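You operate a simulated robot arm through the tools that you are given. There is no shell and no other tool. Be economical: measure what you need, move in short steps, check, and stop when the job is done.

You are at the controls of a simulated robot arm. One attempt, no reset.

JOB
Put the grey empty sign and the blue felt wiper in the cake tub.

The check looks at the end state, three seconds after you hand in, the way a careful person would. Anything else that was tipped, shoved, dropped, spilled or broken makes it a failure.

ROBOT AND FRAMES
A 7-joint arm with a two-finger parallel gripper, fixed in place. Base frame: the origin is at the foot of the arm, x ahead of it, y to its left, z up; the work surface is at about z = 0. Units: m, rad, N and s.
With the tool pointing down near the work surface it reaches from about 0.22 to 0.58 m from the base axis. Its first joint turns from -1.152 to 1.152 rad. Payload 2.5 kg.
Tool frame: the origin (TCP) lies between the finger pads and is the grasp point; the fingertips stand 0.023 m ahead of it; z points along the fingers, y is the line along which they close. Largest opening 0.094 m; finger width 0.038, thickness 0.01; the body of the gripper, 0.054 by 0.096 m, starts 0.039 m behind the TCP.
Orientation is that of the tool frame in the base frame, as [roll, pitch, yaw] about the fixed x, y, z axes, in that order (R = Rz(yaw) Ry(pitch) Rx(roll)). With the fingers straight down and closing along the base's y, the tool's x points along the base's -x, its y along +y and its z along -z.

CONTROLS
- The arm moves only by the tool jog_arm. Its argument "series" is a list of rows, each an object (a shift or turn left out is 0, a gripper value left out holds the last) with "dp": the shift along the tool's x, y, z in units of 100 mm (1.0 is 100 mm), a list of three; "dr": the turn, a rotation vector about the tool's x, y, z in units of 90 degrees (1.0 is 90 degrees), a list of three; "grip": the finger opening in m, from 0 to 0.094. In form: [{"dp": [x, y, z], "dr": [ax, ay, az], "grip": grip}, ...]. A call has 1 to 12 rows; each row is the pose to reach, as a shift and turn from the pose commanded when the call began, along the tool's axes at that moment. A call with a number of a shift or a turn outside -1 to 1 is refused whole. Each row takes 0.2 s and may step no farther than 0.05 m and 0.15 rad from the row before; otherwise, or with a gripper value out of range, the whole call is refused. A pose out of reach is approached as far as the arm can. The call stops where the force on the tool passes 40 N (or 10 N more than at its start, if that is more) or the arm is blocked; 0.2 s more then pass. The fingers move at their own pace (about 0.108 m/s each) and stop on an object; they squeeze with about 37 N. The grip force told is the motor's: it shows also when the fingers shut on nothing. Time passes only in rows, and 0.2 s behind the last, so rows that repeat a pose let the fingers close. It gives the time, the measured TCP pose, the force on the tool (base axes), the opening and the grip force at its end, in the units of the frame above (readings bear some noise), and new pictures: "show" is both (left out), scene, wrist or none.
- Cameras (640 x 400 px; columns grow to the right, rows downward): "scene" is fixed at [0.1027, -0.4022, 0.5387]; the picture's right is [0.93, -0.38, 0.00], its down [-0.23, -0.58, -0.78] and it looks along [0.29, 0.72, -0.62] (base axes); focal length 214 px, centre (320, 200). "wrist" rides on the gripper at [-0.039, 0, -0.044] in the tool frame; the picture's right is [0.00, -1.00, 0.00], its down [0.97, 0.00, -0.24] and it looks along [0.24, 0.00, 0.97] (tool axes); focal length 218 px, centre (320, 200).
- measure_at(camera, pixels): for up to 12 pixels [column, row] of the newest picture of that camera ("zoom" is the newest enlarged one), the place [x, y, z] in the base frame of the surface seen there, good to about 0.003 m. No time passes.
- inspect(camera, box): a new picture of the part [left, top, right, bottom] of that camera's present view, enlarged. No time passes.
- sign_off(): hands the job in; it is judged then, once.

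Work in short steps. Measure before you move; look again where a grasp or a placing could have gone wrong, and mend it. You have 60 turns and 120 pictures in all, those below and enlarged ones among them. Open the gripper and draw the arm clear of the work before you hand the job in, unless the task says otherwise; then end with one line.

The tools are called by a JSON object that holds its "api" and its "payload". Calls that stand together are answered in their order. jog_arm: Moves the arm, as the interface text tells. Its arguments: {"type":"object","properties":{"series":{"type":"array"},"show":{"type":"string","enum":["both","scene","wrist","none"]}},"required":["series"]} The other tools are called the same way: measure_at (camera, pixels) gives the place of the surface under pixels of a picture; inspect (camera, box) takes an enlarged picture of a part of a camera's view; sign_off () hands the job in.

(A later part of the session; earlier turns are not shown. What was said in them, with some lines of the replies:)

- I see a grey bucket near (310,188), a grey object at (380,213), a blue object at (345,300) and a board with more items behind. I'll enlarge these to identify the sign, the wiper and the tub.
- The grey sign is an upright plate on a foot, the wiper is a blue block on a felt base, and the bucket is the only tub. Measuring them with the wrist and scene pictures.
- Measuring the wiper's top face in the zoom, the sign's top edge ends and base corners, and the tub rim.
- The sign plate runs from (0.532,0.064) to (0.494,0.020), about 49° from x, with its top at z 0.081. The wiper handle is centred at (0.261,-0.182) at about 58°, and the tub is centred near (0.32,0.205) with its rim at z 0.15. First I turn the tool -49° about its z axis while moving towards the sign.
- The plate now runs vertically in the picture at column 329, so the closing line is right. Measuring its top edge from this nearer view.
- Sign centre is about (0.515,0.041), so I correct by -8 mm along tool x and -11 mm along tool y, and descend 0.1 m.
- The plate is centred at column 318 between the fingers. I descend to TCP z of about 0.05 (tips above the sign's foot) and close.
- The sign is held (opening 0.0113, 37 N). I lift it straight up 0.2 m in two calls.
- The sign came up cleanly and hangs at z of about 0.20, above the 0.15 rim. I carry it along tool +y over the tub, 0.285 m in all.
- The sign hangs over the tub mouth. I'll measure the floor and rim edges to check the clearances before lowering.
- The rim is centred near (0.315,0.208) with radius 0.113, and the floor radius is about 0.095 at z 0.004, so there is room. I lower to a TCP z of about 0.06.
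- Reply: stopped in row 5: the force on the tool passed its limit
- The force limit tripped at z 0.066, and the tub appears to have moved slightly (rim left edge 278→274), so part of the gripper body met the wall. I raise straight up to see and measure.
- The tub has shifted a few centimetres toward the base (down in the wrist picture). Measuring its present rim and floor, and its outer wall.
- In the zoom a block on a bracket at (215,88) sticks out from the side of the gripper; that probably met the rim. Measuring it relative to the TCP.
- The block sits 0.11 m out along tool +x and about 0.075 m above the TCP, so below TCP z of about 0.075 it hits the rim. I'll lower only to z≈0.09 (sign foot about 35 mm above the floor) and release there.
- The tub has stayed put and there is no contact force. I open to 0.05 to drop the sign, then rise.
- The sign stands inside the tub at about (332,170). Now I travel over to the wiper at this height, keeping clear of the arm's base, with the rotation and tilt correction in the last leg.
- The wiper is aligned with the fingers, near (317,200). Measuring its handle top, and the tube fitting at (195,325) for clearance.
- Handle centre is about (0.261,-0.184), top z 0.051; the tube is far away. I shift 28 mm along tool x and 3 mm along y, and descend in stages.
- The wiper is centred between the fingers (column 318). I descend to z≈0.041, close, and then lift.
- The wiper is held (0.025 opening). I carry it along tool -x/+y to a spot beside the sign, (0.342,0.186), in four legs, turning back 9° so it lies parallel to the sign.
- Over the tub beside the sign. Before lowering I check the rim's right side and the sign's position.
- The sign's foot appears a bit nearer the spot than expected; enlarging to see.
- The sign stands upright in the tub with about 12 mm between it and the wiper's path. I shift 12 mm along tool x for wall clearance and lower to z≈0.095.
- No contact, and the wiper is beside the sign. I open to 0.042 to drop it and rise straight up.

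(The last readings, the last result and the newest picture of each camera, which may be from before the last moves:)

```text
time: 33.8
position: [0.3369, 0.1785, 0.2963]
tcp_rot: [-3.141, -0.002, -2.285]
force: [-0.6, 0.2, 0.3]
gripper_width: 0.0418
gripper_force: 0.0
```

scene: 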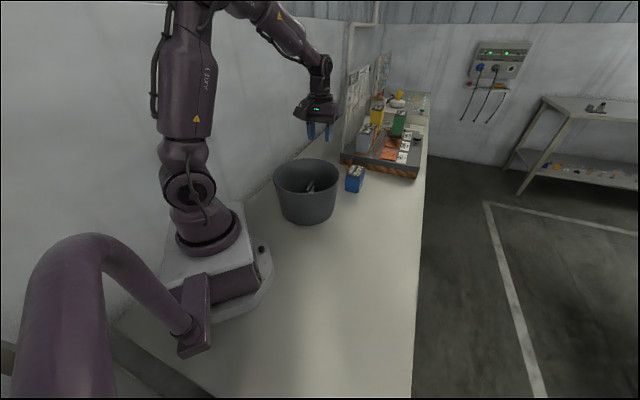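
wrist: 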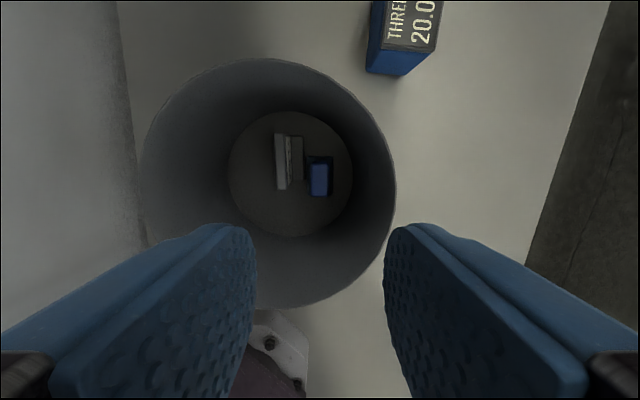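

Both items are in the tub: sign at (287,160), wiper at (320,177). My earlier contact shoved the tub by roughly 2 cm, so I'll measure its rim precisely now to decide on putting it back.

{"api": "measure_at", "payload": {"camera": "wrist", "pixels": [[145, 170], [165, 115], [215, 70], [262, 60], [320, 75], [365, 110], [392, 170], [390, 215], [365, 275], [315, 305], [265, 303], [158, 235]]}}

{"api": "inspect", "payload": {"camera": "wrist", "box": [220, 100, 370, 240]}}

```text
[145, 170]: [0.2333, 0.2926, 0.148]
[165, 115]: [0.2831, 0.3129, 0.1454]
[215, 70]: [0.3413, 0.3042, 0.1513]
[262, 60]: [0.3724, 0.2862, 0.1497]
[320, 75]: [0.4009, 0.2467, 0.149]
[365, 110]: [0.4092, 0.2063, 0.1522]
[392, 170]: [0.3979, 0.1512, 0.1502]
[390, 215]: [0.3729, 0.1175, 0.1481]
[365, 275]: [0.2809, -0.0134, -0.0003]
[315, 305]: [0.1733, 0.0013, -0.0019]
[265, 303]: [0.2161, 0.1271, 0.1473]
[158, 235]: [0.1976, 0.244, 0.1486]
```

```text
2.86 times, centred on (295, 170) of wrist
```

zoom: 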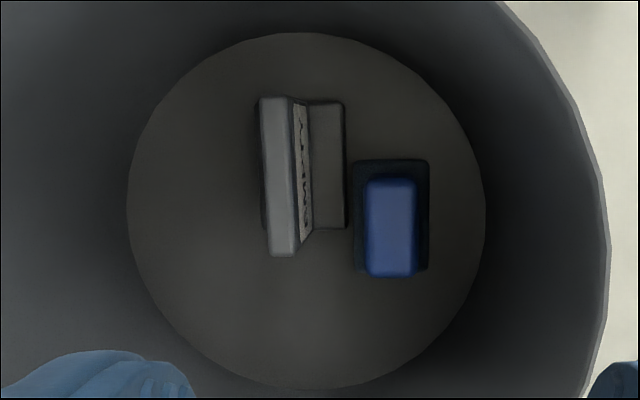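

The tub centre is now (0.299,0.203) against about (0.315,0.208) at the start, 16 mm off. I'll nudge it back from inside with closed fingers, well above the items (tops z≤0.084): first turn so the narrow finger edge leads, close, and come down to z≈0.20.

{"api": "jog_arm", "payload": {"series": [{"dp": [-0.09, 0.045, 0], "dr": [0, 0, 0.092], "grip": 0}, {"dp": [-0.18, 0.09, 0.1], "dr": [0, 0, 0.184]}, {"dp": [-0.27, 0.135, 0.4], "dr": [0, 0, 0.276]}, {"dp": [-0.357, 0.177, 0.7], "dr": [0, 0, 0.367]}, {"dp": [-0.357, 0.177, 0.95], "dr": [0, 0, 0.367]}, {"dp": [-0.357, 0.177, 0.95], "dr": [0, 0, 0.367]}]}}

```text
time: 35.2
position: [0.3452, 0.2148, 0.1997]
tcp_rot: [-3.139, -0.001, -2.865]
force: [-0.3, -0.1, 0.0]
gripper_width: 0.0
gripper_force: 37.2
```

scene: 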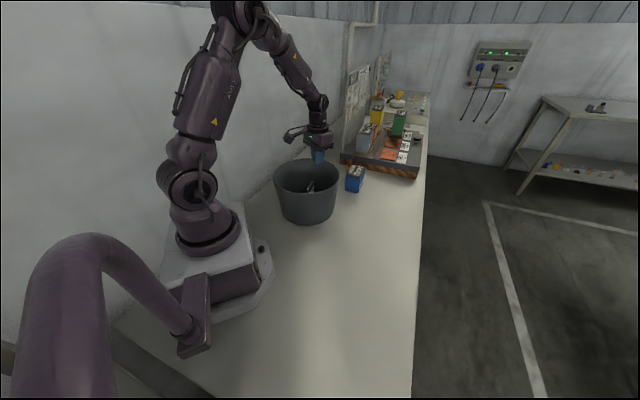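
wrist: 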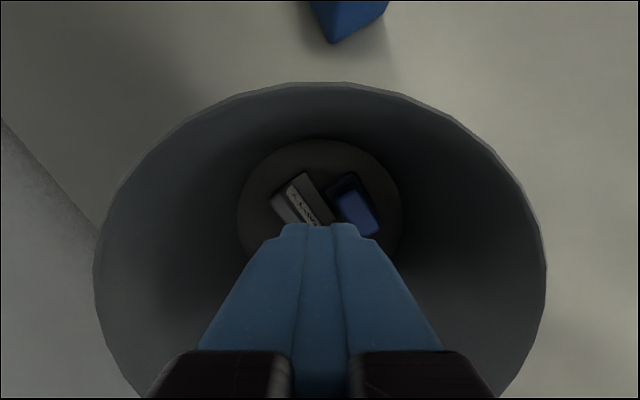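

Centred well on the rim (columns 95–545). I lower the closed fingers to z≈0.13 and approach the far wall 30 mm.

{"api": "jog_arm", "payload": {"series": [{"dp": [0, 0, 0.35]}, {"dp": [0, 0, 0.68]}, {"dp": [-0.1, 0, 0.68]}, {"dp": [-0.2, 0, 0.68]}, {"dp": [-0.3, 0, 0.68]}, {"dp": [-0.3, 0, 0.68]}]}}

```text
time: 36.6
position: [0.3758, 0.2237, 0.1322]
tcp_rot: [-3.14, -0.001, -2.863]
force: [-0.5, -0.3, 0.4]
gripper_width: 0.0001
gripper_force: 37.2
```

scene: 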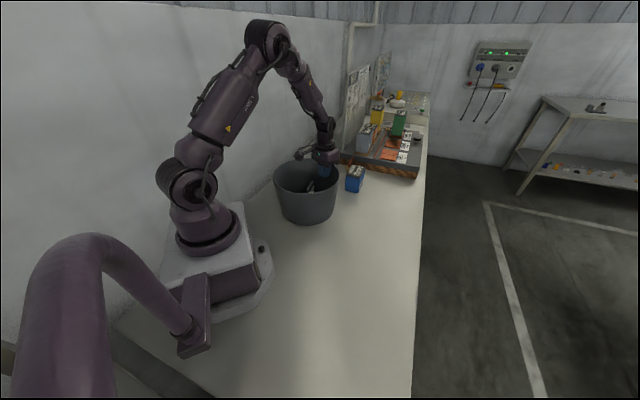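
wrist: 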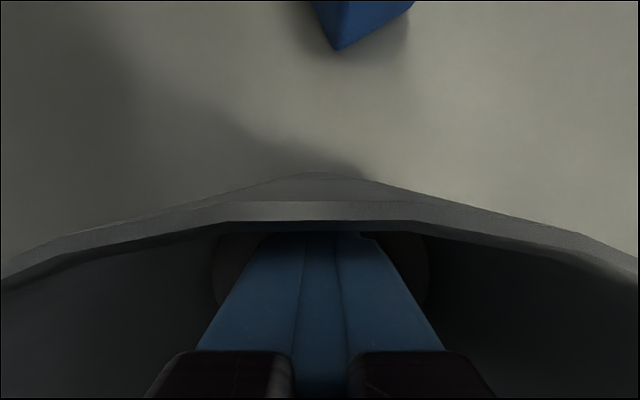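

Fingers are just inside the far wall with no force yet. I push slowly, 18 mm in small steps, then look.

{"api": "jog_arm", "payload": {"series": [{"dp": [-0.03, 0, 0]}, {"dp": [-0.06, 0, 0]}, {"dp": [-0.09, 0, 0]}, {"dp": [-0.12, 0, 0]}, {"dp": [-0.15, 0, 0]}, {"dp": [-0.18, 0, 0]}, {"dp": [-0.18, 0, 0]}]}}

```text
time: 38.2
position: [0.3921, 0.2286, 0.1318]
tcp_rot: [3.141, 0.001, -2.864]
force: [-1.4, 0.2, 1.8]
gripper_width: 0.0
gripper_force: 37.1
```

scene: 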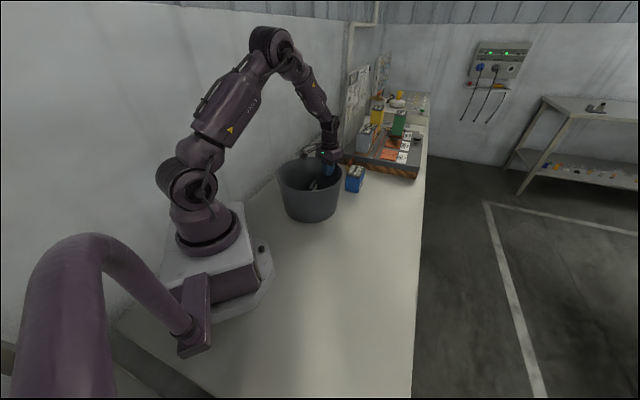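
wrist: 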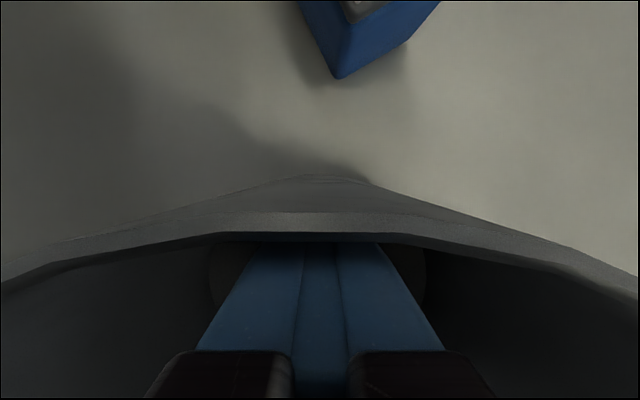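

The tub slid smoothly; its rim now spans about 276–341 against 278–343 at the start. I push 4 mm more, back off, and rise to check.

{"api": "jog_arm", "payload": {"series": [{"dp": [-0.02, 0, 0]}, {"dp": [-0.04, 0, 0]}, {"dp": [-0.04, 0, 0]}, {"dp": [0.15, 0, 0]}, {"dp": [0.4, 0, 0]}, {"dp": [0.4, 0, -0.3]}, {"dp": [0.4, 0, -0.65]}, {"dp": [0.4, 0, -1.0]}], "show": "none"}}

{"api": "jog_arm", "payload": {"series": [{"dp": [0, 0, -0.4]}, {"dp": [0, 0, -0.7], "grip": 0.06}, {"dp": [0, 0, -0.7]}]}}

```text
time: 40.0
position: [0.3528, 0.217, 0.2304]
tcp_rot: [-3.14, 0.0, -2.863]
force: [-0.1, 0.0, 0.0]
gripper_width: 0.0
gripper_force: 36.5
```

```text
time: 40.8
position: [0.3531, 0.2161, 0.3014]
tcp_rot: [-3.141, -0.002, -2.863]
force: [-0.2, 0.7, 0.3]
gripper_width: 0.0601
gripper_force: 0.1
```

scene: 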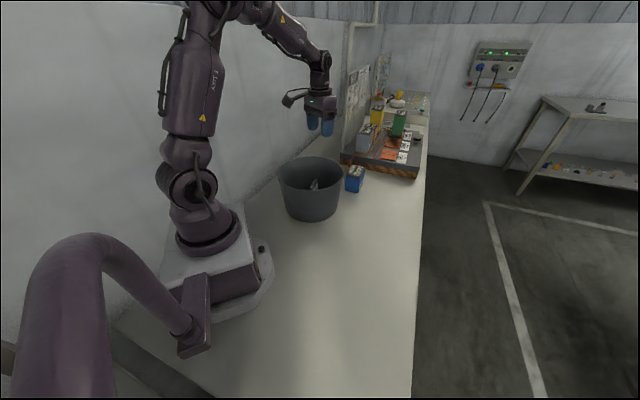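
wrist: 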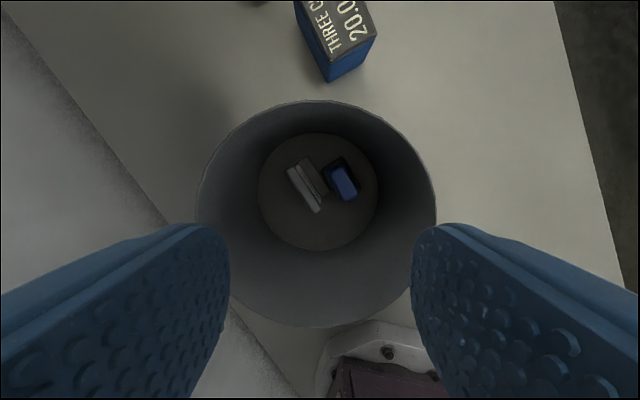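

The tub's rim is back at about 278–342 in the scene picture, both items are inside and the blue box is untouched. I raise the open gripper further clear and check once more.

{"api": "jog_arm", "payload": {"series": [{"dp": [0, 0, -0.4]}, {"dp": [0, 0, -0.8]}, {"dp": [0, 0, -1.0]}, {"dp": [0, 0, -1.0]}], "show": "scene"}}

{"api": "inspect", "payload": {"camera": "wrist", "box": [180, 40, 480, 320]}}

```text
time: 41.8
position: [0.3528, 0.216, 0.4015]
tcp_rot: [3.141, 0.001, -2.864]
force: [-0.3, -0.5, 0.3]
gripper_width: 0.0601
gripper_force: 0.1
```

scene: 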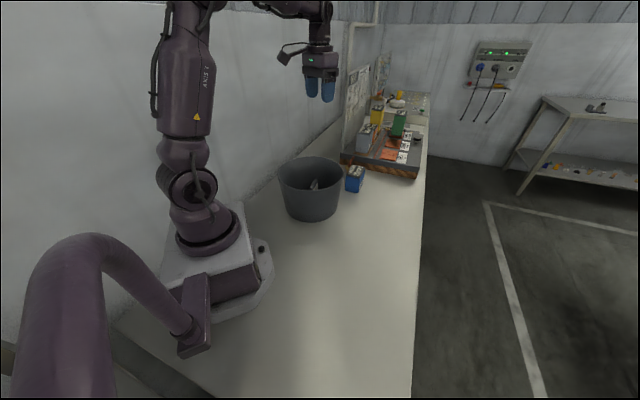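

```text
1.43 times, centred on (330, 180) of wrist
```

zoom: 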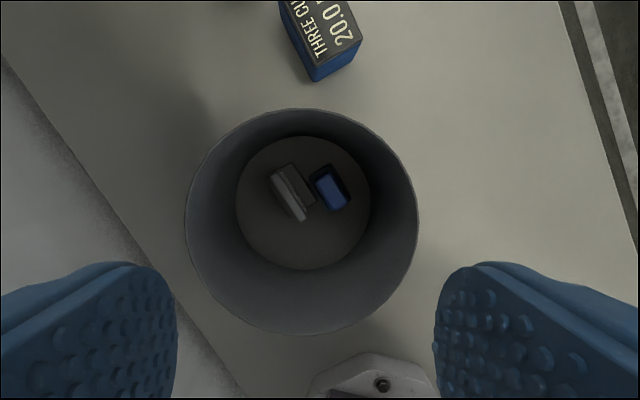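

Both items are in the tub, everything else is in place, and the gripper is open and clear. Handing in.

{"api": "sign_off", "payload": {}}

```text
The job is handed in.
```

The grey empty sign and the blue felt wiper are both in the cake tub; I bumped the tub about 16 mm while lowering the sign, then nudged it back to within a few millimetres of where it started.
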